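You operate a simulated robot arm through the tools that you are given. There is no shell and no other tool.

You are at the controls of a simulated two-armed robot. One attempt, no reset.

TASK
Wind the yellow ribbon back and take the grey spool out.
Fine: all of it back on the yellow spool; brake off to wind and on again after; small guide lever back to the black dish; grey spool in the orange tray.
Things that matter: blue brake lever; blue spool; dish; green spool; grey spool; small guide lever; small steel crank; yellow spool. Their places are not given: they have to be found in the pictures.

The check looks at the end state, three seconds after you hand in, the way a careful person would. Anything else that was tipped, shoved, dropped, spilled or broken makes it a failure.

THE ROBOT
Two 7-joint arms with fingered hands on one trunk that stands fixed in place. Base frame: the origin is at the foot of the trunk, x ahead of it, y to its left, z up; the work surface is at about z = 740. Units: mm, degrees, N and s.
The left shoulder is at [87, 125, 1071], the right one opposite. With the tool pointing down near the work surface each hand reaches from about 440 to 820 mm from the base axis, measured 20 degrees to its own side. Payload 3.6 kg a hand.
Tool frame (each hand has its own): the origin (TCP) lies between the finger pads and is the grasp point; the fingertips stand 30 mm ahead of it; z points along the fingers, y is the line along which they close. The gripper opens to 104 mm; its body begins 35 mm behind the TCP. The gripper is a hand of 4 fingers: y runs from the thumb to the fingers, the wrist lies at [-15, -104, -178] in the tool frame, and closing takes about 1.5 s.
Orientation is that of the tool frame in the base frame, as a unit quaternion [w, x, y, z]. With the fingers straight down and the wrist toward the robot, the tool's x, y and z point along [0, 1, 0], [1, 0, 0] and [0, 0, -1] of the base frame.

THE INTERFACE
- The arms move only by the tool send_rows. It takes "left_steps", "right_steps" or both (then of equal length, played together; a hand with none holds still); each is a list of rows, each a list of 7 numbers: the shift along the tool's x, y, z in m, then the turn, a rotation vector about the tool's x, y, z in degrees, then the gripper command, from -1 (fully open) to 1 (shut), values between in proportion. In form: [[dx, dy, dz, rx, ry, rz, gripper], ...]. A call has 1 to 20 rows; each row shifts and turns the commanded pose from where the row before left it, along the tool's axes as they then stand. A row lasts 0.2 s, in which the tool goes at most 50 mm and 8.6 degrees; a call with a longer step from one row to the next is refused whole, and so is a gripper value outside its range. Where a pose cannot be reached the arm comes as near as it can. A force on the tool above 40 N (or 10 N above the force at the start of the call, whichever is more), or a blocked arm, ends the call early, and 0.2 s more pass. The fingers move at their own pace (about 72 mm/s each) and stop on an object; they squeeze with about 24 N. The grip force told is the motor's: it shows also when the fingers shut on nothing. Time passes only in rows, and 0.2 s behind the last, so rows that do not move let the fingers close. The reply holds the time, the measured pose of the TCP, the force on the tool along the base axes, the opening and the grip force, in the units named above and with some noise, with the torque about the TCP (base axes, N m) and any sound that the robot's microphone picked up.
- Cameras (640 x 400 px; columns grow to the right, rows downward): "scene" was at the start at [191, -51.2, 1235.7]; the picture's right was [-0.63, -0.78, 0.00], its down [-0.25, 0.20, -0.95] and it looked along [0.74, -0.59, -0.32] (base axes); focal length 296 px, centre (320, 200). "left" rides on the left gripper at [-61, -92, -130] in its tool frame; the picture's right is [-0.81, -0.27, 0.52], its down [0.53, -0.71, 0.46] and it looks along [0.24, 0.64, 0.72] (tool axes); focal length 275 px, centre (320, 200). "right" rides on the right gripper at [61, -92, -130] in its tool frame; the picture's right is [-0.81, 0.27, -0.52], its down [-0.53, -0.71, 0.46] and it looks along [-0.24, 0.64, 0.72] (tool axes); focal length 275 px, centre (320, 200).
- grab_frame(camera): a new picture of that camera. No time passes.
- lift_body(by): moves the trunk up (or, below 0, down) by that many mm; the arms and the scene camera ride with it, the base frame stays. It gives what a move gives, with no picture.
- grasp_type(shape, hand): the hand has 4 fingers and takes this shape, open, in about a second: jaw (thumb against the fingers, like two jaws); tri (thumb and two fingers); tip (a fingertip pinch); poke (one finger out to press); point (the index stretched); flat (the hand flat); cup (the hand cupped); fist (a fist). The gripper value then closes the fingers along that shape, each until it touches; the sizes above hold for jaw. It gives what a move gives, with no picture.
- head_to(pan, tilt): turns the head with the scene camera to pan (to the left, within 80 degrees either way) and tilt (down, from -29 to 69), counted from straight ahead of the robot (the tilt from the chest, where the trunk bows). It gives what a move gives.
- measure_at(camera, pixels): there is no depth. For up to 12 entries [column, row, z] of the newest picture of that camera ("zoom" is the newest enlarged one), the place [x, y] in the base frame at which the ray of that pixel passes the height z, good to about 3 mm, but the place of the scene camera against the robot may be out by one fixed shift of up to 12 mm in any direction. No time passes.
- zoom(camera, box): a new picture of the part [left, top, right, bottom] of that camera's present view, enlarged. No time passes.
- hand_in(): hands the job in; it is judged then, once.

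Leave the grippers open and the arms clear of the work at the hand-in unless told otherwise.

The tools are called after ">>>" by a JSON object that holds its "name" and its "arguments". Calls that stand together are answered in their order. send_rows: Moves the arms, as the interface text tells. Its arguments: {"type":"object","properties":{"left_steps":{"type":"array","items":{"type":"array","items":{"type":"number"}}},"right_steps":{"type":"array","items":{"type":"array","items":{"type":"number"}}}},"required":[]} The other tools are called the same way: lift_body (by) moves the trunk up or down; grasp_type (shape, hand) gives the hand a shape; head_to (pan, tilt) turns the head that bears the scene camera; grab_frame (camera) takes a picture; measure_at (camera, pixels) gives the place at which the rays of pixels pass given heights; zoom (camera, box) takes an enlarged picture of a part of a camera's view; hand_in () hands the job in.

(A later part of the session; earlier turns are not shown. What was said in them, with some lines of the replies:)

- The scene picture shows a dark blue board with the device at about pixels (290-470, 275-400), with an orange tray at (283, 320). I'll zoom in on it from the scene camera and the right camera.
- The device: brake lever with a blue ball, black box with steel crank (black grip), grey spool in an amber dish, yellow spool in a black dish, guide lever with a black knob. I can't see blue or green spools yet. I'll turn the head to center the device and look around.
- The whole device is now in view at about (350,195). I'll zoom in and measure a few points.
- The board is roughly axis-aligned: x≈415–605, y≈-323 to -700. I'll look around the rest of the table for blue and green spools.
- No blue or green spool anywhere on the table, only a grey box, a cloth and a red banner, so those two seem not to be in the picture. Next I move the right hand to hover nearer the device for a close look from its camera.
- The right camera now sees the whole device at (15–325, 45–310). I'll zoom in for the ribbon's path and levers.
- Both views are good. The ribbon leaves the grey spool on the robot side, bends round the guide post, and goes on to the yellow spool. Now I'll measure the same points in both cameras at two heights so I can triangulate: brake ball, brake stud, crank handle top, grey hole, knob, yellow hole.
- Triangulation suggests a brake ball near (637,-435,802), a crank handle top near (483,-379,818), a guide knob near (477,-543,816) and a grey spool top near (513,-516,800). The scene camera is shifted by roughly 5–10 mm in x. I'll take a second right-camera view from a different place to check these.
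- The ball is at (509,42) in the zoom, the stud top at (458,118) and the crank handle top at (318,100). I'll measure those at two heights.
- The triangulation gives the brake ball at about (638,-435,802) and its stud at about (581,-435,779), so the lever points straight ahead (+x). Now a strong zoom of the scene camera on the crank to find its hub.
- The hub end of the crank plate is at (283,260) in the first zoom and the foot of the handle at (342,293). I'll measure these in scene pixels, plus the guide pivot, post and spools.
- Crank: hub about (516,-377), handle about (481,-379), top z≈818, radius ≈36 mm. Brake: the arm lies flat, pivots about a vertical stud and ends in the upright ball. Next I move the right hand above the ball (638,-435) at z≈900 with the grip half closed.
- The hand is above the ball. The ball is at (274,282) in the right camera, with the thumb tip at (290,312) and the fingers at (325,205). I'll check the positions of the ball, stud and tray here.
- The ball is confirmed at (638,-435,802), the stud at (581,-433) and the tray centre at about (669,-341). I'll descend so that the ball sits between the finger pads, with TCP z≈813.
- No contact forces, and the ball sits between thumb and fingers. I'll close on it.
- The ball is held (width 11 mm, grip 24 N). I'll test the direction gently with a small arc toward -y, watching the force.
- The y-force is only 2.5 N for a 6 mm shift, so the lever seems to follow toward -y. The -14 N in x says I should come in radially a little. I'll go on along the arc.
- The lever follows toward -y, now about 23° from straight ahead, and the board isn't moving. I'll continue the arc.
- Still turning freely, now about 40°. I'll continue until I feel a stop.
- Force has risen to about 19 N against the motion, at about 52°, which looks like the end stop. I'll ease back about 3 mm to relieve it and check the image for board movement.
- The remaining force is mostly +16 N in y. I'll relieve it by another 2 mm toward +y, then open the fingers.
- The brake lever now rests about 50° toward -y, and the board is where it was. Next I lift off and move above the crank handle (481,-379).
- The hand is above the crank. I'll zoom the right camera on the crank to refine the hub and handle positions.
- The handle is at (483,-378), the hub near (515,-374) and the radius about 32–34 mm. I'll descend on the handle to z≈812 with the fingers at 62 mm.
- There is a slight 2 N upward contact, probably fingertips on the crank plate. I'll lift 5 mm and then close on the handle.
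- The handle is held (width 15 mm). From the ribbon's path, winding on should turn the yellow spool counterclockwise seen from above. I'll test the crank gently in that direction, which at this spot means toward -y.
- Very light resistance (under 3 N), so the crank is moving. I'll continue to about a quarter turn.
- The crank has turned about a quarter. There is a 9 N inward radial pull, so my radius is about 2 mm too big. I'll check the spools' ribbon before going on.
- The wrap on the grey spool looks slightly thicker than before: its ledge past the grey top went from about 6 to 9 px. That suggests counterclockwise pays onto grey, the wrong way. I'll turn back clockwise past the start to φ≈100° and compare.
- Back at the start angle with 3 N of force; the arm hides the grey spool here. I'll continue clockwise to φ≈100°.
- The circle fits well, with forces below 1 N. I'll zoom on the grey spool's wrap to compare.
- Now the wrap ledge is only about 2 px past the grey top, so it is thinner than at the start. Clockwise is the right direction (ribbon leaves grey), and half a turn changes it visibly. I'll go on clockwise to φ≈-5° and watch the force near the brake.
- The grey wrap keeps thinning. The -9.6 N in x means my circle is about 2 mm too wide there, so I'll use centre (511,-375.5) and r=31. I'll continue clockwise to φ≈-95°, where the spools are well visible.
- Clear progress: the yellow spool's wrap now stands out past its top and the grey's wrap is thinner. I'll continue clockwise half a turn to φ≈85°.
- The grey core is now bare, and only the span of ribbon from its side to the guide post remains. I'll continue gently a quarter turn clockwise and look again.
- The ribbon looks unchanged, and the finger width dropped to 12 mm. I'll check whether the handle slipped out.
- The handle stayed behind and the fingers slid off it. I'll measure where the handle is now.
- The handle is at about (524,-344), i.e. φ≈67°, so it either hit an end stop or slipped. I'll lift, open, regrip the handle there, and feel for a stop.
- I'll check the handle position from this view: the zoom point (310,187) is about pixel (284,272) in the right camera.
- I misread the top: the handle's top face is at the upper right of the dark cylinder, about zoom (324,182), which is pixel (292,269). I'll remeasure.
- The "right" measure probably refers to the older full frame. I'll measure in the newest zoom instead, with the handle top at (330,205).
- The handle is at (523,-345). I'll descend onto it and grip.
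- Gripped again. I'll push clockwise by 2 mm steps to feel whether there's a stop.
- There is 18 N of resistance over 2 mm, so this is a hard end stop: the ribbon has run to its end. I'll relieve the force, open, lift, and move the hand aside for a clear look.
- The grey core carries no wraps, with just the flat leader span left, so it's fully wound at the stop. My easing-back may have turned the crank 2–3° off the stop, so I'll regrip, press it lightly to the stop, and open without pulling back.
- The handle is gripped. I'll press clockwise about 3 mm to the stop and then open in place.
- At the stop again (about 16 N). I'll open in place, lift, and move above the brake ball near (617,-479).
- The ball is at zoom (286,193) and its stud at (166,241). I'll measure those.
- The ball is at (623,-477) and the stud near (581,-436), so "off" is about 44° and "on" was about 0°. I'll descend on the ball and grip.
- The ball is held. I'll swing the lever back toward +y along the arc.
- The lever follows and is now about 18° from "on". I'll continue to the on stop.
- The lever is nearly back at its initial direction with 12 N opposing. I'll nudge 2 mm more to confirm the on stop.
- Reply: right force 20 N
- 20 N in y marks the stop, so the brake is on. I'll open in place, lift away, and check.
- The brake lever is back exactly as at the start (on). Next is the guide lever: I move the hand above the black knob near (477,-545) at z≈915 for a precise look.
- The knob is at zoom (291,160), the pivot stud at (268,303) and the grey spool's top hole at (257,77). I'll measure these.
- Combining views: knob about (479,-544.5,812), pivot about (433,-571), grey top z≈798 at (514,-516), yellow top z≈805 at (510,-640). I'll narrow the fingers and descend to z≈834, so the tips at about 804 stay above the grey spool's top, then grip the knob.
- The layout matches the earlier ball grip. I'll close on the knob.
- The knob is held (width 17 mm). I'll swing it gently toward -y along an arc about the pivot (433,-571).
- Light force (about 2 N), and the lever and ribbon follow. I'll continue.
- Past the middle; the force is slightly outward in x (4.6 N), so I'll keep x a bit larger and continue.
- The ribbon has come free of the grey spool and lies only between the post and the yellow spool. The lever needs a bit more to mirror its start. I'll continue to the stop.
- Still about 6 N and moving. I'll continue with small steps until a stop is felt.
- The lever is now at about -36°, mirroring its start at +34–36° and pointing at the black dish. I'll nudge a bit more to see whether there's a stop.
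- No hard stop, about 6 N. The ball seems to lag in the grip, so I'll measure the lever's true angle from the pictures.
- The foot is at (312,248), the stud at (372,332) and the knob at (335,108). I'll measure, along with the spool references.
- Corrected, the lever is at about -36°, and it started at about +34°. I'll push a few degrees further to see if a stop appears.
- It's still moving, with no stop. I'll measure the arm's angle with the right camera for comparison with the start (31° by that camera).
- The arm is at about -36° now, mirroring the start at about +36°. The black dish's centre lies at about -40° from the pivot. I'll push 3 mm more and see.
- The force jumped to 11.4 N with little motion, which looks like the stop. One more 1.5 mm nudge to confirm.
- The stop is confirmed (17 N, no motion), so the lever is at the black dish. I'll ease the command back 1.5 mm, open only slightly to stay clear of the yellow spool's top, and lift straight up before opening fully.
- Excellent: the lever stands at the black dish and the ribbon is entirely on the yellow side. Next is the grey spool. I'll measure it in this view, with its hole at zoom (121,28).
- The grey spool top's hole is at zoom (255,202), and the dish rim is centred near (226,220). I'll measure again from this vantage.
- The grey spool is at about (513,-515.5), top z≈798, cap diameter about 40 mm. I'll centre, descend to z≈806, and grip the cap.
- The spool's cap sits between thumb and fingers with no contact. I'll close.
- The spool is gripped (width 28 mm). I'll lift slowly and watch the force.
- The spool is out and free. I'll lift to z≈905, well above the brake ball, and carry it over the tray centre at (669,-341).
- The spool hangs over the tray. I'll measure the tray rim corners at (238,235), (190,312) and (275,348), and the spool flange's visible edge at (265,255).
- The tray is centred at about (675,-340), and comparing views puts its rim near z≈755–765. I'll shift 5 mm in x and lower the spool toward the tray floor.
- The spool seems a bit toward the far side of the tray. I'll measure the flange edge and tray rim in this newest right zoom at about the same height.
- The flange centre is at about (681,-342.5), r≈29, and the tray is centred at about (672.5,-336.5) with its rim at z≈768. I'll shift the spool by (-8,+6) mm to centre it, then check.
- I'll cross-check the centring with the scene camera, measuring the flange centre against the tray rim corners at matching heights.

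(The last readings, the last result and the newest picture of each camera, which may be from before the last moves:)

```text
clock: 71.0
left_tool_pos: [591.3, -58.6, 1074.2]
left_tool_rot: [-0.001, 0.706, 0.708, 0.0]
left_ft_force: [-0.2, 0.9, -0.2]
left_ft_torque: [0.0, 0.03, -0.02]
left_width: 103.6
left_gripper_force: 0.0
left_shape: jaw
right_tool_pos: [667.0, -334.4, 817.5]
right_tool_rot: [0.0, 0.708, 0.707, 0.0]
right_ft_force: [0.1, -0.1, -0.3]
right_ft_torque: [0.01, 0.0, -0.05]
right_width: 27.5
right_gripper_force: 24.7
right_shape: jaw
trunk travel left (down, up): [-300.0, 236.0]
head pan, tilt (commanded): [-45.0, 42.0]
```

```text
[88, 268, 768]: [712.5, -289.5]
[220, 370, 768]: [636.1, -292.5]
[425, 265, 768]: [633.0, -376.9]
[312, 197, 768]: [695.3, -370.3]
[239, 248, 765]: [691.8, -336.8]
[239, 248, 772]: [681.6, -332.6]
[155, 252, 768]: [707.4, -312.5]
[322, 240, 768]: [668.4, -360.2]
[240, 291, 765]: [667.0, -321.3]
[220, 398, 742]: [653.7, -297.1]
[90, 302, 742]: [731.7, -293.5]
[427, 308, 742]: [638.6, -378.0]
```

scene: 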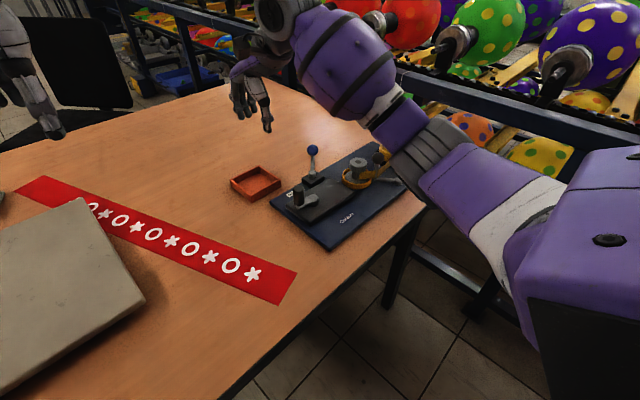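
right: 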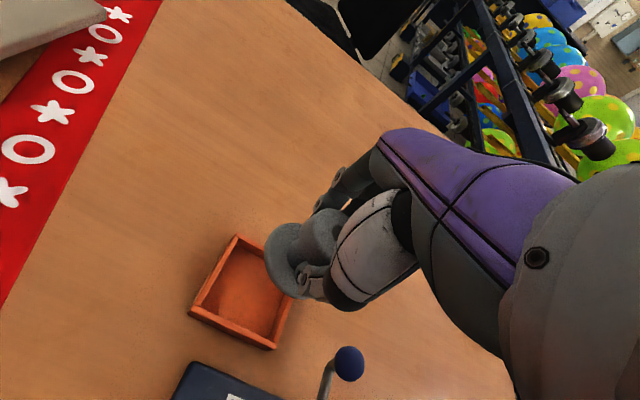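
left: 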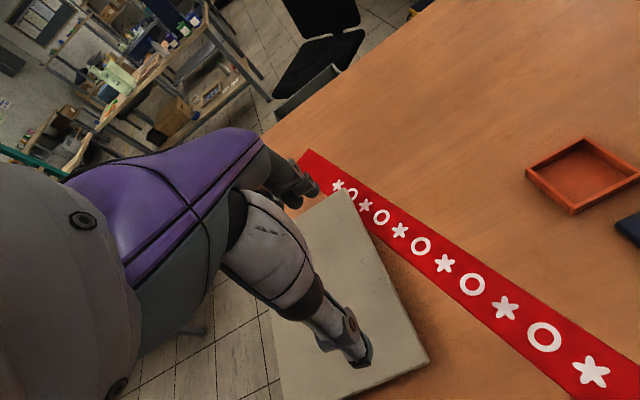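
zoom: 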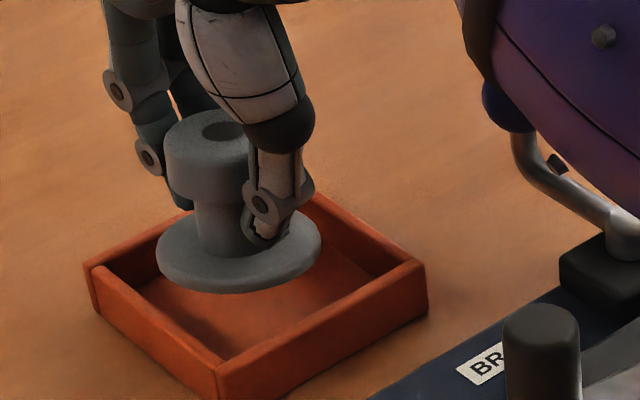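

My own projection puts the flange centre at (674,-336) and the tray centre between (671,-337) and (677,-341), depending on rim height. There is at least 8 mm clearance all round, so it's well centred. I'll lower slowly until contact.

>>> {"name": "send_rows", "arguments": {"right_steps": [[-0.002, 0.0005, 0.004, 0, 0, 0, 1], [0, 0, 0.004, 0, 0, 0, 1], [0, 0, 0.003, 0, 0, 0, 1], [0, 0, 0, 0, 0, 0, 1]]}}

>>> {"name": "zoom", "arguments": {"camera": "scene", "box": [225, 140, 305, 200]}}

>>> {"name": "zoom", "arguments": {"camera": "right", "box": [180, 160, 400, 400]}}

```text
clock: 72.0
left_tool_pos: [589.5, -58.9, 1074.4]
left_tool_rot: [-0.001, 0.707, 0.708, 0.0]
left_ft_force: [0.2, -0.1, 0.7]
left_ft_torque: [0.0, 0.01, 0.0]
left_width: 103.5
left_gripper_force: 0.1
left_shape: jaw
right_tool_pos: [669.2, -336.0, 804.7]
right_tool_rot: [0.0, 0.706, 0.708, 0.0]
right_ft_force: [0.5, 0.4, 0.2]
right_ft_torque: [0.02, 0.01, -0.02]
right_width: 27.2
right_gripper_force: 24.3
right_shape: jaw
trunk travel left (down, up): [-300.0, 236.0]
head pan, tilt (commanded): [-45.0, 42.0]
```

```text
6.67 times, centred on (265, 170) of scene
```

zoom: 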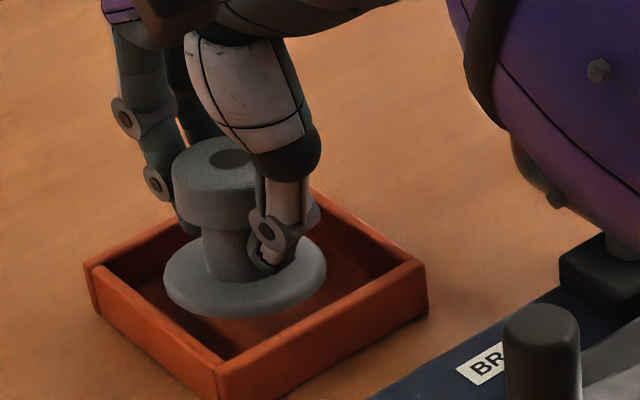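

```text
1.67 times, centred on (290, 280) of right
```

zoom: 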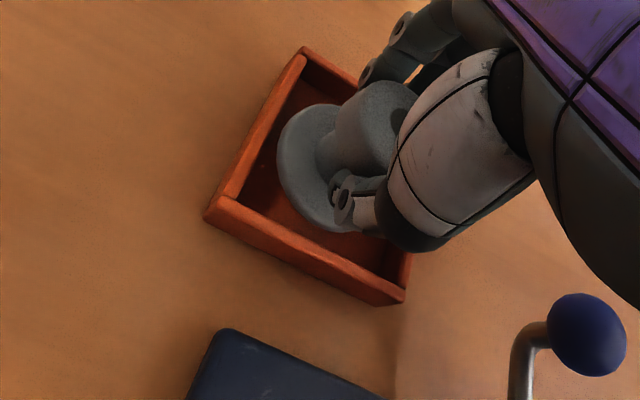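

The flange is at the tray's rim level and centred. I'll lower in small steps until the floor is felt.

>>> {"name": "send_rows", "arguments": {"right_steps": [[0, 0, 0.003, 0, 0, 0, 1], [0, 0, 0.002, 0, 0, 0, 1], [0, 0, 0.002, 0, 0, 0, 1], [0, 0, 0, 0, 0, 0, 1]]}}

>>> {"name": "zoom", "arguments": {"camera": "scene", "box": [225, 140, 305, 200]}}

```text
clock: 73.0
left_tool_pos: [589.5, -59.2, 1074.7]
left_tool_rot: [0.0, 0.706, 0.708, 0.0]
left_ft_force: [0.2, 0.0, 0.3]
left_ft_torque: [0.02, 0.01, -0.02]
left_width: 103.8
left_gripper_force: 0.2
left_shape: jaw
right_tool_pos: [666.5, -336.1, 798.1]
right_tool_rot: [0.0, 0.706, 0.708, 0.001]
right_ft_force: [-0.1, -0.1, -0.3]
right_ft_torque: [0.01, 0.01, 0.0]
right_width: 27.3
right_gripper_force: 24.0
right_shape: jaw
trunk travel left (down, up): [-300.0, 236.0]
head pan, tilt (commanded): [-45.0, 42.0]
```

```text
6.67 times, centred on (265, 170) of scene
```

zoom: 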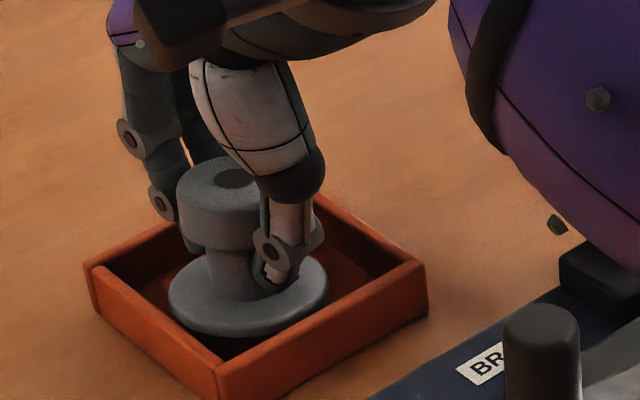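

No contact yet (force about 0), and the spool is inside the walls. Continuing down 2 mm at a time.

>>> {"name": "send_rows", "arguments": {"right_steps": [[0, 0, 0.002, 0, 0, 0, 1], [0, 0, 0.002, 0, 0, 0, 1], [0, 0, 0, 0, 0, 0, 1]]}}

>>> {"name": "zoom", "arguments": {"camera": "right", "box": [180, 160, 400, 400]}}

```text
clock: 73.8
left_tool_pos: [590.8, -59.5, 1075.1]
left_tool_rot: [-0.001, 0.706, 0.708, 0.001]
left_ft_force: [0.4, -0.3, -0.6]
left_ft_torque: [0.02, 0.02, 0.0]
left_width: 103.6
left_gripper_force: 0.0
left_shape: jaw
right_tool_pos: [666.6, -336.2, 792.6]
right_tool_rot: [0.0, 0.707, 0.707, 0.0]
right_ft_force: [0.1, 0.5, -0.2]
right_ft_torque: [0.0, -0.02, 0.0]
right_width: 27.5
right_gripper_force: 24.1
right_shape: jaw
trunk travel left (down, up): [-300.0, 236.0]
head pan, tilt (commanded): [-45.0, 42.0]
```

```text
1.67 times, centred on (290, 280) of right
```

zoom: 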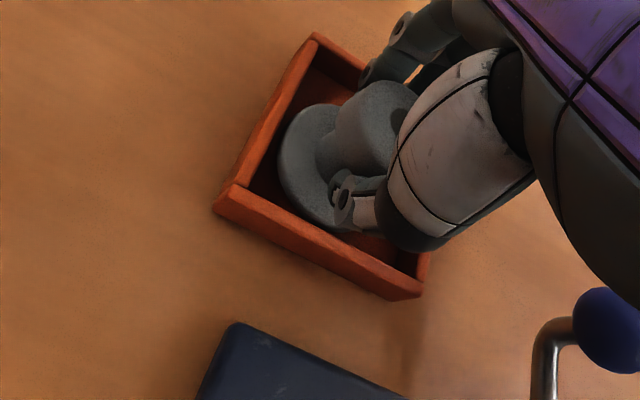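

Still no contact at z≈792.6. Two more 2 mm steps.

>>> {"name": "send_rows", "arguments": {"right_steps": [[0, 0, 0.002, 0, 0, 0, 1], [0, 0, 0.002, 0, 0, 0, 1], [0, 0, 0, 0, 0, 0, 1]]}}

>>> {"name": "zoom", "arguments": {"camera": "scene", "box": [225, 140, 305, 200]}}

```text
clock: 74.5
left_tool_pos: [590.5, -59.1, 1074.2]
left_tool_rot: [0.001, 0.706, 0.708, 0.001]
left_ft_force: [1.5, 0.6, 0.2]
left_ft_torque: [-0.03, -0.02, 0.01]
left_width: 103.5
left_gripper_force: 0.0
left_shape: jaw
right_tool_pos: [667.1, -335.4, 790.1]
right_tool_rot: [0.0, 0.707, 0.707, -0.001]
right_ft_force: [0.6, 0.3, -1.4]
right_ft_torque: [0.01, -0.01, 0.03]
right_width: 27.5
right_gripper_force: 23.7
right_shape: jaw
trunk travel left (down, up): [-300.0, 236.0]
head pan, tilt (commanded): [-45.0, 42.0]
```

```text
6.67 times, centred on (265, 170) of scene
```

zoom: 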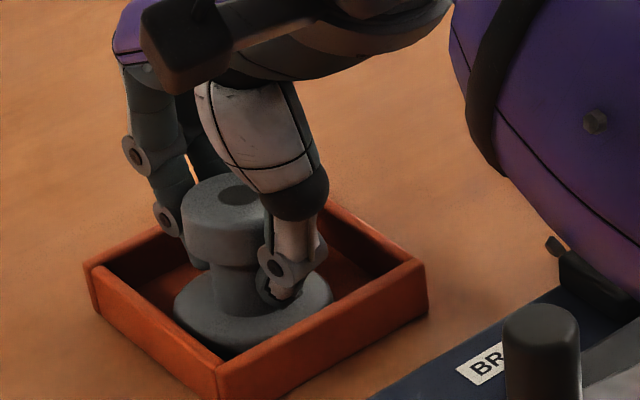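

Still no contact. I'll continue in 1.5 mm steps.

>>> {"name": "send_rows", "arguments": {"right_steps": [[0, 0, 0.0015, 0, 0, 0, 1], [0, 0, 0.0015, 0, 0, 0, 1], [0, 0, 0, 0, 0, 0, 1]]}}

>>> {"name": "zoom", "arguments": {"camera": "right", "box": [180, 160, 400, 400]}}

```text
clock: 75.3
left_tool_pos: [590.1, -59.6, 1075.0]
left_tool_rot: [0.0, 0.707, 0.707, -0.001]
left_ft_force: [-0.6, 0.1, 0.9]
left_ft_torque: [-0.01, 0.01, -0.01]
left_width: 103.6
left_gripper_force: 0.0
left_shape: jaw
right_tool_pos: [668.3, -335.7, 786.7]
right_tool_rot: [0.001, 0.706, 0.708, 0.001]
right_ft_force: [-1.4, 1.0, 5.8]
right_ft_torque: [-0.05, -0.1, 0.01]
right_width: 27.8
right_gripper_force: 23.9
right_shape: jaw
trunk travel left (down, up): [-300.0, 236.0]
head pan, tilt (commanded): [-45.0, 42.0]
```

```text
1.67 times, centred on (290, 280) of right
```

zoom: 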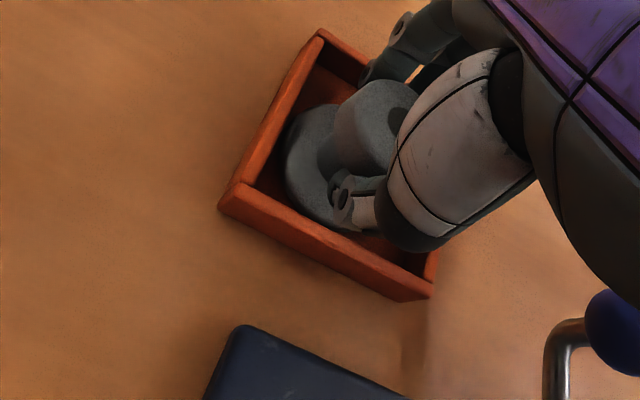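

Contact with the tray floor (5.8 N). The thumb and fingers have about 8–11 mm to the tray walls, so I'll open just a few mm per side, then lift straight up.

>>> {"name": "send_rows", "arguments": {"right_steps": [[0, 0, 0, 0, 0, 0, 0.6], [0, 0, 0, 0, 0, 0, 0.35], [0, 0, 0, 0, 0, 0, 0.3], [0, 0, 0, 0, 0, 0, 0.3]]}}

>>> {"name": "zoom", "arguments": {"camera": "scene", "box": [225, 140, 305, 200]}}

>>> {"name": "zoom", "arguments": {"camera": "right", "box": [180, 160, 400, 400]}}

```text
clock: 76.3
left_tool_pos: [591.6, -58.4, 1075.1]
left_tool_rot: [0.0, 0.707, 0.708, 0.0]
left_ft_force: [0.0, 0.7, -0.1]
left_ft_torque: [0.02, 0.03, -0.01]
left_width: 103.6
left_gripper_force: 0.0
left_shape: jaw
right_tool_pos: [667.1, -336.0, 785.1]
right_tool_rot: [0.0, 0.707, 0.708, 0.0]
right_ft_force: [0.6, 0.3, -0.7]
right_ft_torque: [0.02, 0.0, 0.01]
right_width: 36.0
right_gripper_force: 0.1
right_shape: jaw
trunk travel left (down, up): [-300.0, 236.0]
head pan, tilt (commanded): [-45.0, 42.0]
```

```text
6.67 times, centred on (265, 170) of scene
```

zoom: 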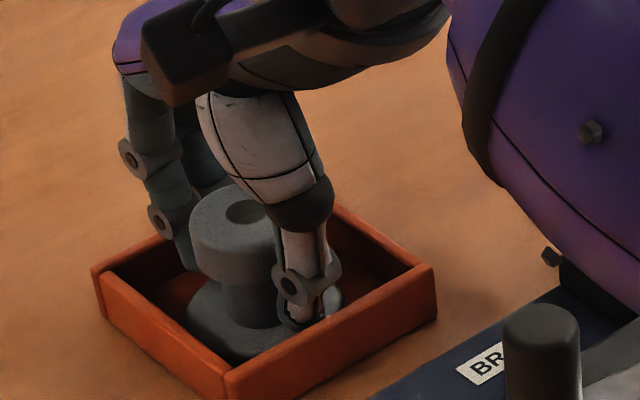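

```text
1.67 times, centred on (290, 280) of right
```

zoom: 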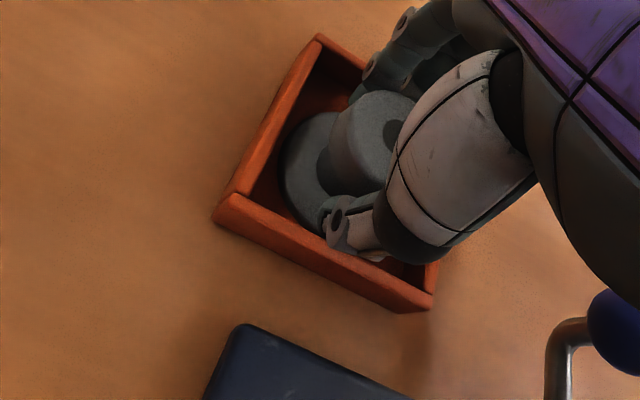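

The fingers are free of the spool. The tray seems to have shifted about 3 mm as the thumb neared its wall. I'll move the hand 2 mm toward +x to centre it around the spool and lift straight up slowly.

>>> {"name": "send_rows", "arguments": {"right_steps": [[0, 0.001, -0.003, 0, 0, 0, 0.3], [0, 0, -0.006, 0, 0, 0, 0.3], [0, 0, -0.01, 0, 0, 0, 0.3]]}}

>>> {"name": "zoom", "arguments": {"camera": "scene", "box": [225, 140, 305, 200]}}

```text
clock: 77.2
left_tool_pos: [591.5, -59.1, 1075.1]
left_tool_rot: [0.0, 0.706, 0.708, 0.0]
left_ft_force: [0.4, -0.3, -0.4]
left_ft_torque: [-0.01, -0.01, 0.03]
left_width: 103.7
left_gripper_force: 0.0
left_shape: jaw
right_tool_pos: [667.6, -335.1, 805.6]
right_tool_rot: [0.0, 0.707, 0.707, 0.0]
right_ft_force: [0.0, -0.3, -1.6]
right_ft_torque: [0.01, -0.01, 0.03]
right_width: 36.4
right_gripper_force: 0.1
right_shape: jaw
trunk travel left (down, up): [-300.0, 236.0]
head pan, tilt (commanded): [-45.0, 42.0]
```

```text
6.67 times, centred on (265, 170) of scene
```

zoom: 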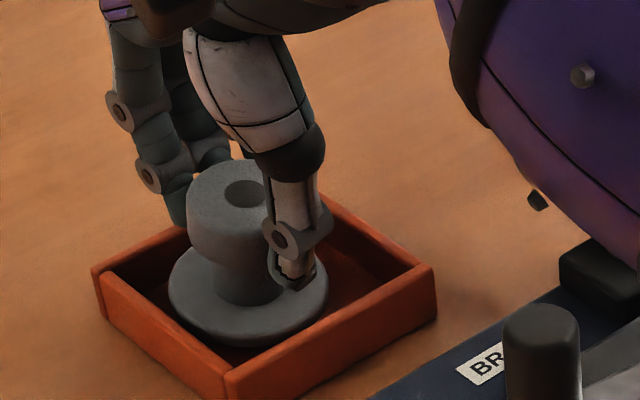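

The spool is hanging from the fingertips: I had gripped its core (28 mm) under the wider 40 mm cap, so a 36 mm opening doesn't clear the cap. I'll lower it back down and regrip gently, then reposition it nearer the tray's middle before releasing wider at a better height.

>>> {"name": "send_rows", "arguments": {"right_steps": [[0, 0, 0.006, 0, 0, 0, 0.3], [0, 0, 0.006, 0, 0, 0, 0.3], [0, 0, 0.003, 0, 0, 0, 0.3], [0, 0, 0, 0, 0, 0, 0.3]]}}

>>> {"name": "zoom", "arguments": {"camera": "scene", "box": [225, 140, 305, 200]}}

>>> {"name": "zoom", "arguments": {"camera": "right", "box": [180, 160, 400, 400]}}

```text
clock: 78.2
left_tool_pos: [590.4, -59.6, 1074.6]
left_tool_rot: [0.001, 0.706, 0.708, 0.0]
left_ft_force: [0.0, -0.4, -0.1]
left_ft_torque: [0.03, 0.01, 0.0]
left_width: 103.5
left_gripper_force: 0.0
left_shape: jaw
right_tool_pos: [669.7, -335.3, 789.3]
right_tool_rot: [0.0, 0.707, 0.707, 0.0]
right_ft_force: [-0.3, -0.2, -0.2]
right_ft_torque: [0.03, -0.05, -0.01]
right_width: 36.4
right_gripper_force: 0.0
right_shape: jaw
trunk travel left (down, up): [-300.0, 236.0]
head pan, tilt (commanded): [-45.0, 42.0]
```

```text
6.67 times, centred on (265, 170) of scene
```

zoom: 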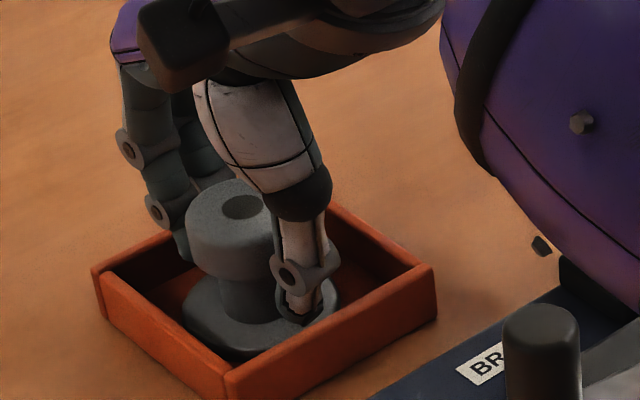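

```text
1.67 times, centred on (290, 280) of right
```

zoom: 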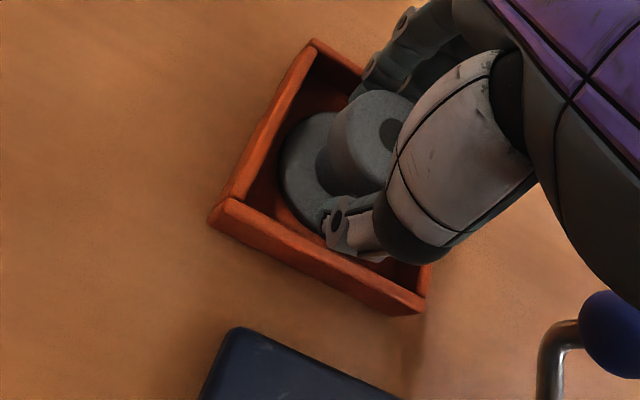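

The spool sits flat in the tray again and is nearly centred, but the thumb is close to the near wall. I'll regrip, lift 5 mm, shift +4 mm in x and +2 mm in y to give the thumb room, and set it down again.

>>> {"name": "send_rows", "arguments": {"right_steps": [[0, 0, 0.001, 0, 0, 0, 0.6], [0, 0, 0, 0, 0, 0, 1], [0, 0, 0, 0, 0, 0, 1], [0, 0, 0, 0, 0, 0, 1], [0, 0, -0.003, 0, 0, 0, 1], [0, 0, -0.003, 0, 0, 0, 1], [0.002, 0.005, 0, 0, 0, 0, 1], [0, 0, 0, 0, 0, 0, 1]]}}

>>> {"name": "zoom", "arguments": {"camera": "scene", "box": [225, 140, 305, 200]}}

>>> {"name": "zoom", "arguments": {"camera": "right", "box": [180, 160, 400, 400]}}

```text
clock: 80.0
left_tool_pos: [591.1, -59.0, 1075.0]
left_tool_rot: [0.0, 0.707, 0.708, 0.0]
left_ft_force: [0.3, -0.5, -1.2]
left_ft_torque: [0.0, -0.02, -0.02]
left_width: 103.4
left_gripper_force: 0.0
left_shape: jaw
right_tool_pos: [674.1, -333.0, 794.3]
right_tool_rot: [0.0, 0.707, 0.707, 0.0]
right_ft_force: [0.8, -0.6, 0.4]
right_ft_torque: [0.02, 0.04, 0.01]
right_width: 26.4
right_gripper_force: 23.9
right_shape: jaw
trunk travel left (down, up): [-300.0, 236.0]
head pan, tilt (commanded): [-45.0, 42.0]
```

```text
6.67 times, centred on (265, 170) of scene
```

zoom: 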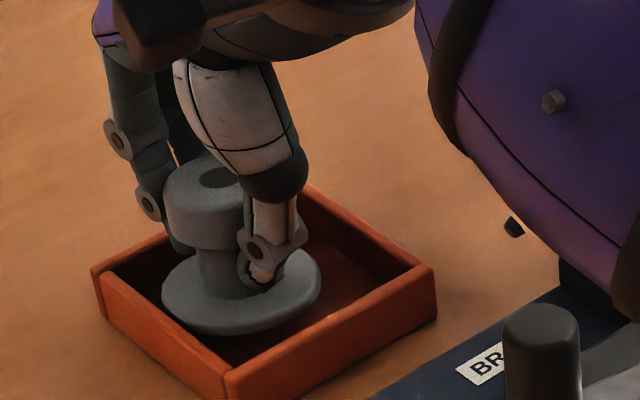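

```text
1.67 times, centred on (290, 280) of right
```

zoom: 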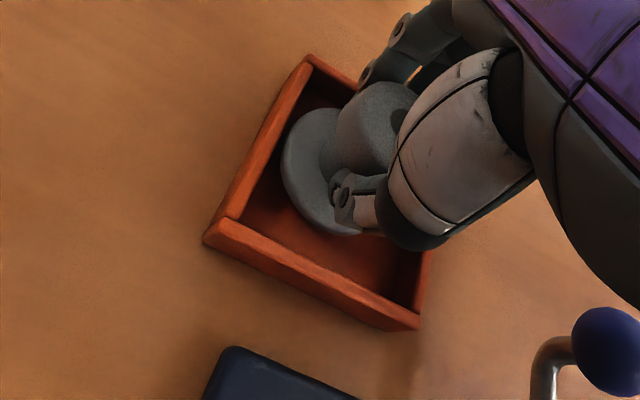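

The spool is held about 6 mm up, slightly toward the left wall. I'll shift -2 mm in y and lower to the floor.

>>> {"name": "send_rows", "arguments": {"right_steps": [[-0.0025, 0, 0.002, 0, 0, 0, 1], [0, 0, 0.002, 0, 0, 0, 1], [0, 0, 0.002, 0, 0, 0, 1], [0, 0, 0.0015, 0, 0, 0, 1], [0, 0, 0, 0, 0, 0, 1]]}}

>>> {"name": "zoom", "arguments": {"camera": "scene", "box": [225, 140, 305, 200]}}

```text
clock: 81.2
left_tool_pos: [590.0, -58.6, 1074.9]
left_tool_rot: [0.0, 0.707, 0.707, 0.0]
left_ft_force: [0.1, -0.1, -0.2]
left_ft_torque: [0.01, -0.01, 0.0]
left_width: 103.9
left_gripper_force: 0.1
left_shape: jaw
right_tool_pos: [674.0, -335.1, 787.3]
right_tool_rot: [0.0, 0.707, 0.707, 0.001]
right_ft_force: [-0.3, 1.2, 3.8]
right_ft_torque: [0.0, -0.11, 0.06]
right_width: 26.4
right_gripper_force: 23.7
right_shape: jaw
trunk travel left (down, up): [-300.0, 236.0]
head pan, tilt (commanded): [-45.0, 42.0]
```

```text
6.67 times, centred on (265, 170) of scene
```

zoom: 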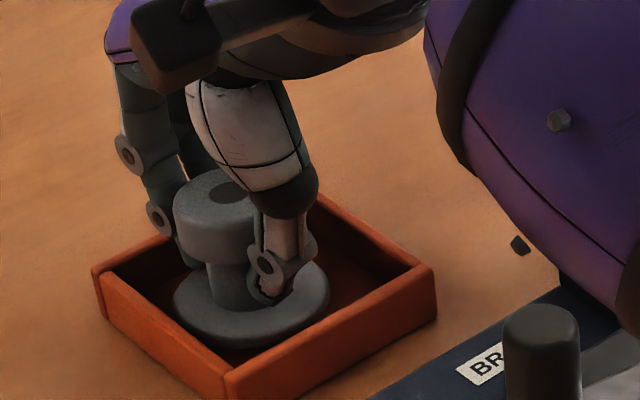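

The spool rests on the floor, centred (3.8 N contact). I'll open a little, shift the hand +2 mm in x so the thumb stays off the near wall, and raise 3 mm.

>>> {"name": "send_rows", "arguments": {"right_steps": [[0, 0, 0, 0, 0, 0, 0.45], [0, 0.002, 0, 0, 0, 0, 0.4], [0, 0, -0.003, 0, 0, 0, 0.4], [0, 0, 0, 0, 0, 0, 0.4]]}}

>>> {"name": "zoom", "arguments": {"camera": "scene", "box": [225, 140, 305, 200]}}

>>> {"name": "zoom", "arguments": {"camera": "right", "box": [180, 160, 400, 400]}}

```text
clock: 82.2
left_tool_pos: [591.2, -59.4, 1074.4]
left_tool_rot: [-0.001, 0.707, 0.708, 0.0]
left_ft_force: [0.6, 0.1, -0.5]
left_ft_torque: [0.02, 0.03, 0.02]
left_width: 103.6
left_gripper_force: 0.1
left_shape: jaw
right_tool_pos: [675.6, -336.4, 789.2]
right_tool_rot: [0.0, 0.707, 0.708, 0.0]
right_ft_force: [0.1, -0.2, 0.3]
right_ft_torque: [0.02, 0.01, 0.01]
right_width: 31.0
right_gripper_force: 0.2
right_shape: jaw
trunk travel left (down, up): [-300.0, 236.0]
head pan, tilt (commanded): [-45.0, 42.0]
```

```text
6.67 times, centred on (265, 170) of scene
```

zoom: 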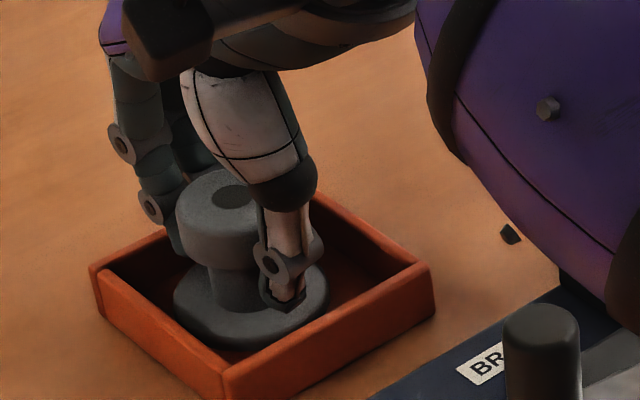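

```text
1.67 times, centred on (290, 280) of right
```

zoom: 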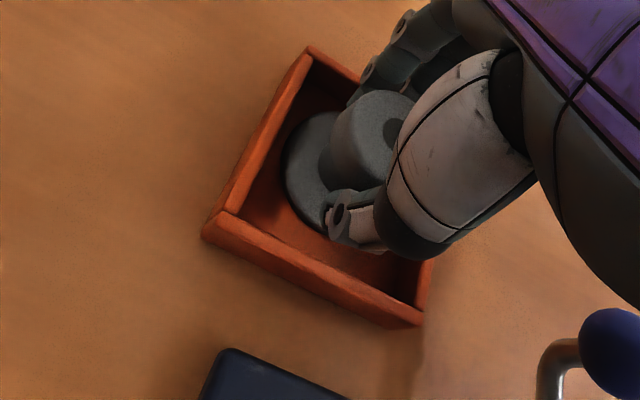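

The spool stays put, and the tips are at about 759, roughly rim height. I'll raise 1.5 mm more, keeping the tips below the cap, and open to about 46 mm while shifting +1.5 mm in x.

>>> {"name": "send_rows", "arguments": {"right_steps": [[0, 0.0005, -0.0015, 0, 0, 0, 0.35], [0, 0.0005, 0, 0, 0, 0, 0.25], [0, 0.0005, 0, 0, 0, 0, 0.15], [0, 0, 0, 0, 0, 0, 0.12]]}}

>>> {"name": "zoom", "arguments": {"camera": "scene", "box": [225, 140, 305, 200]}}

>>> {"name": "zoom", "arguments": {"camera": "right", "box": [180, 160, 400, 400]}}

```text
clock: 83.2
left_tool_pos: [591.6, -59.0, 1074.5]
left_tool_rot: [0.0, 0.706, 0.708, 0.0]
left_ft_force: [0.1, 0.1, 0.5]
left_ft_torque: [0.02, 0.01, -0.03]
left_width: 103.5
left_gripper_force: 0.1
left_shape: jaw
right_tool_pos: [676.9, -335.0, 791.0]
right_tool_rot: [0.001, 0.707, 0.707, 0.001]
right_ft_force: [0.0, 0.0, 0.9]
right_ft_torque: [-0.02, -0.03, -0.02]
right_width: 45.1
right_gripper_force: 0.1
right_shape: jaw
trunk travel left (down, up): [-300.0, 236.0]
head pan, tilt (commanded): [-45.0, 42.0]
```

```text
6.67 times, centred on (265, 170) of scene
```

zoom: 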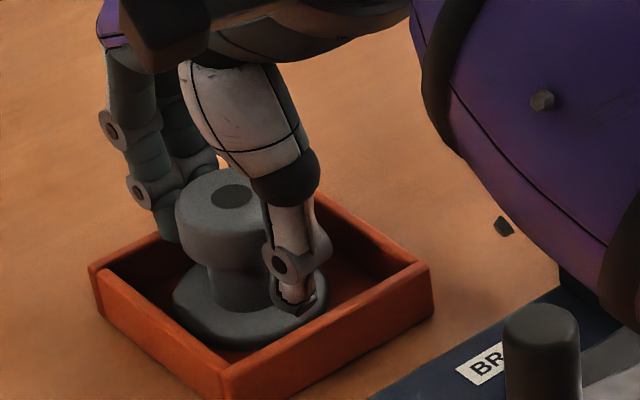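

```text
1.67 times, centred on (290, 280) of right
```

zoom: 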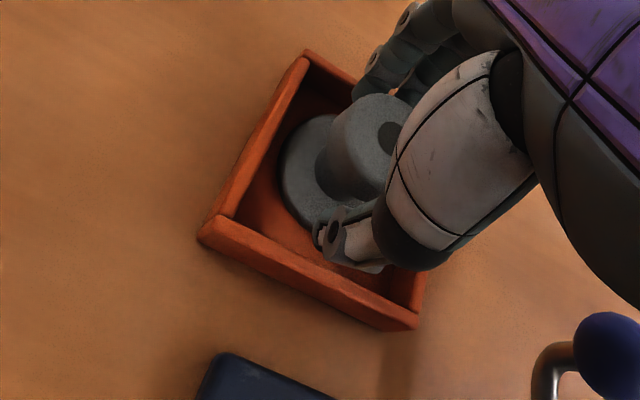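

The fingers are clear of the walls with no force. I'll lift slowly and check that the spool stays.

>>> {"name": "send_rows", "arguments": {"right_steps": [[0, 0, -0.004, 0, 0, 0, 0.1], [0, 0, -0.005, 0, 0, 0, 0.1], [0, 0, 0, 0, 0, 0, 0.1]]}}

>>> {"name": "zoom", "arguments": {"camera": "scene", "box": [225, 140, 305, 200]}}

>>> {"name": "zoom", "arguments": {"camera": "right", "box": [180, 160, 400, 400]}}

```text
clock: 84.0
left_tool_pos: [590.0, -59.1, 1074.5]
left_tool_rot: [-0.001, 0.707, 0.707, 0.0]
left_ft_force: [-0.7, 0.1, 0.4]
left_ft_torque: [-0.01, 0.02, -0.01]
left_width: 103.9
left_gripper_force: 0.1
left_shape: jaw
right_tool_pos: [675.7, -336.2, 801.7]
right_tool_rot: [0.001, 0.707, 0.708, 0.0]
right_ft_force: [-0.2, 0.2, -0.1]
right_ft_torque: [0.0, 0.02, 0.04]
right_width: 46.2
right_gripper_force: 0.0
right_shape: jaw
trunk travel left (down, up): [-300.0, 236.0]
head pan, tilt (commanded): [-45.0, 42.0]
```

```text
6.67 times, centred on (265, 170) of scene
```

zoom: 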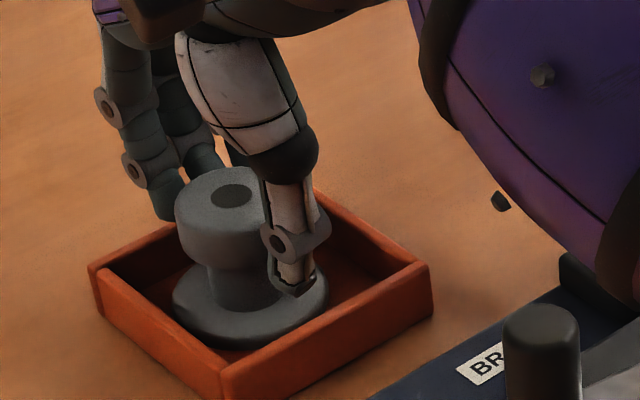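

```text
1.67 times, centred on (290, 280) of right
```

zoom: 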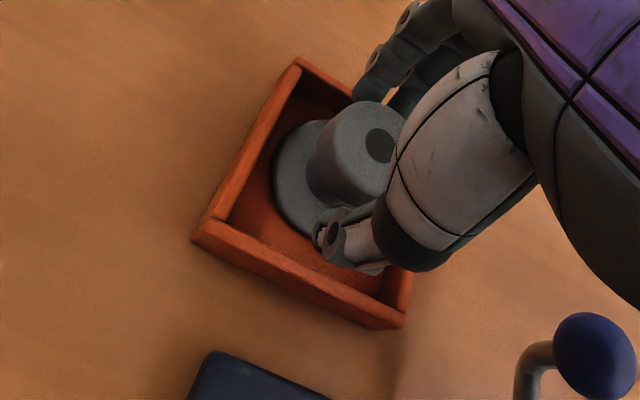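

The spool stays in the tray. I'll lift further, then open fully and retract the arm clear.

>>> {"name": "send_rows", "arguments": {"right_steps": [[0, 0, -0.01, 0, 0, 0, 0.0], [0, 0, -0.02, 0, 0, 0, -0.2], [0, 0, -0.03, 0, 0, 0, -0.5], [0, 0, -0.04, 0, 0, 0, -1], [0, 0, -0.04, 0, 0, 0, -1], [0, 0, -0.04, 0, 0, 0, -1]]}}

>>> {"name": "grab_frame", "arguments": {"camera": "scene"}}

>>> {"name": "grab_frame", "arguments": {"camera": "right"}}

```text
clock: 85.3
left_tool_pos: [589.7, -58.5, 1074.3]
left_tool_rot: [0.001, 0.707, 0.707, 0.001]
left_ft_force: [0.3, 1.3, -0.1]
left_ft_torque: [-0.01, -0.02, 0.03]
left_width: 103.8
left_gripper_force: 0.0
left_shape: jaw
right_tool_pos: [674.6, -336.2, 986.1]
right_tool_rot: [0.0, 0.706, 0.708, 0.0]
right_ft_force: [-0.2, 0.2, 0.1]
right_ft_torque: [0.03, 0.01, -0.01]
right_width: 103.6
right_gripper_force: 0.1
right_shape: jaw
trunk travel left (down, up): [-300.0, 236.0]
head pan, tilt (commanded): [-45.0, 42.0]
```

```text
taken
```

scene: 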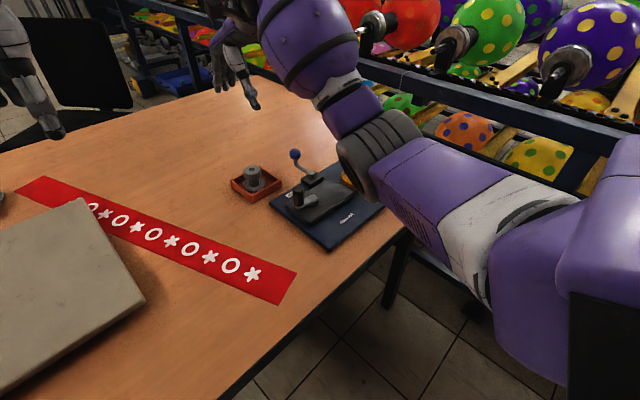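

```text
taken
```

right: 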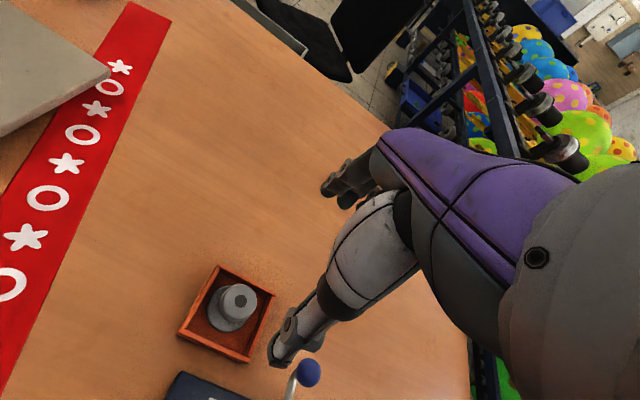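

The grey spool stands upright in the orange tray. I'll retract the right arm to its start area and inspect everything.

>>> {"name": "send_rows", "arguments": {"right_steps": [[0, -0.01, -0.04, 0, 0, 0, -1], [-0.012, -0.03, -0.025, 0, 0, 0, -1], [-0.014, -0.034, -0.015, 0, 0, 0, -1], [-0.015, -0.035, -0.012, 0, 0, 0, -1], [-0.015, -0.035, -0.012, 0, 0, 0, -1], [-0.015, -0.035, -0.012, 0, 0, 0, -1], [-0.015, -0.035, -0.012, 0, 0, 0, -1], [-0.015, -0.035, -0.012, 0, 0, 0, -1], [-0.015, -0.035, -0.012, 0, 0, 0, -1], [-0.015, -0.035, -0.01, 0, 0, 0, -1], [0, 0, 0, 0, 0, 0, -1]]}}

>>> {"name": "grab_frame", "arguments": {"camera": "scene"}}

>>> {"name": "zoom", "arguments": {"camera": "scene", "box": [220, 125, 440, 262]}}

>>> {"name": "grab_frame", "arguments": {"camera": "right"}}

```text
clock: 87.8
left_tool_pos: [590.8, -58.5, 1075.3]
left_tool_rot: [0.0, 0.707, 0.708, -0.001]
left_ft_force: [0.1, -0.2, -0.6]
left_ft_torque: [0.05, -0.04, 0.02]
left_width: 103.7
left_gripper_force: 0.1
left_shape: jaw
right_tool_pos: [359.2, -466.9, 1141.3]
right_tool_rot: [0.0, 0.707, 0.707, 0.0]
right_ft_force: [0.2, 0.2, 0.8]
right_ft_torque: [-0.01, -0.03, -0.03]
right_width: 103.7
right_gripper_force: 0.1
right_shape: jaw
trunk travel left (down, up): [-300.0, 236.0]
head pan, tilt (commanded): [-45.0, 42.0]
```

```text
taken
```

scene: 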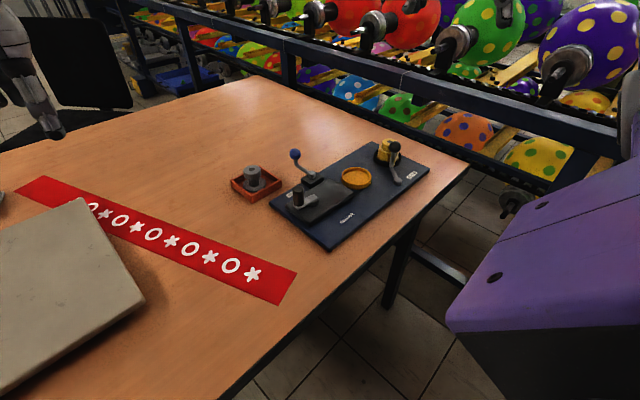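

```text
2.91 times, centred on (330, 194) of scene
```

zoom: 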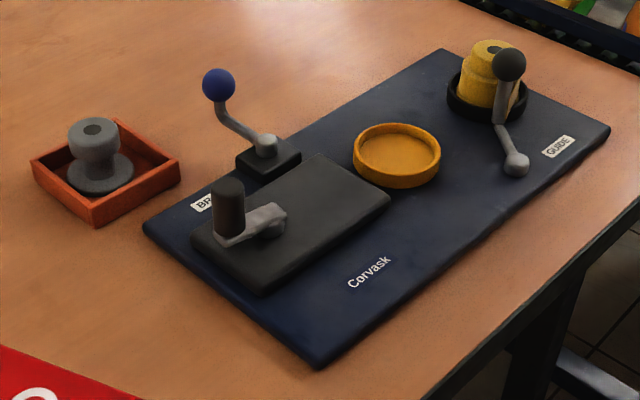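

```text
taken
```

right: 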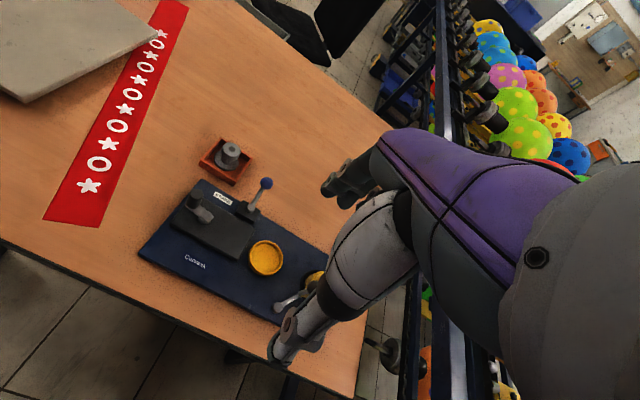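

The board and tray are where they were, the brake is on, and the spool is in the tray. One last close look at the yellow spool and guide lever, and at the tray.

>>> {"name": "zoom", "arguments": {"camera": "scene", "box": [350, 130, 430, 190]}}

>>> {"name": "zoom", "arguments": {"camera": "scene", "box": [225, 140, 335, 220]}}

```text
6.67 times, centred on (390, 160) of scene
```

zoom: 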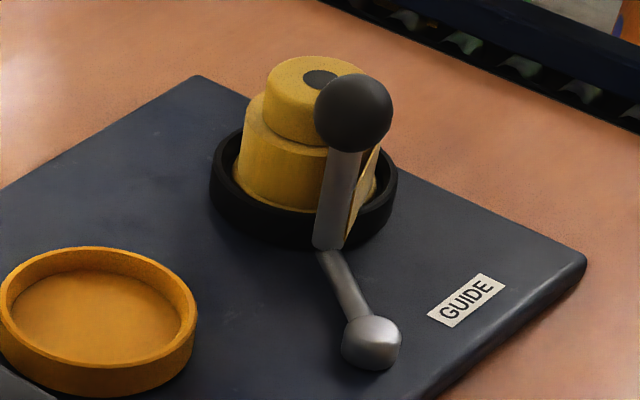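

```text
5.00 times, centred on (280, 180) of scene
```

zoom: 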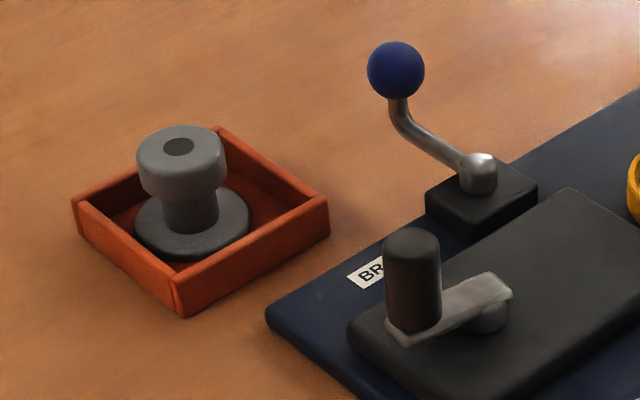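

The ribbon is all on the yellow spool, the guide lever is at the black dish and the brake is on. The grey spool sits flat in the orange tray, and both arms are clear with open hands. I'm handing in.

>>> {"name": "hand_in", "arguments": {}}

```text
The job is handed in.
```

The yellow ribbon is wound back and the grey spool is in the orange tray; I've handed the job in, and no verdict came back. This is the end state in the last pictures:

- **Ribbon:** It is on the yellow spool, apart from a short tail that reaches the guide post beside it. I turned the crank clockwise until it hit a hard stop, and the grey spool's core was bare by then.
- **Brake:** I took it off to wind and put it back on afterwards. The lever is back where it started.
- **Guide lever:** It is swung against its stop at the black dish. The ribbon came free of the grey spool as I moved it.
- **Grey spool:** It stands upright in the tray. My first release caught under the spool's cap, so I set it down again and let go a second time.
- **Tray:** My thumb nudged it about 3 mm during that first release. In the last picture it sits close to its original place.

The board shows no shift, and both arms are clear with hands open. I saw no blue or green spool anywhere on the table, so I did nothing with those.
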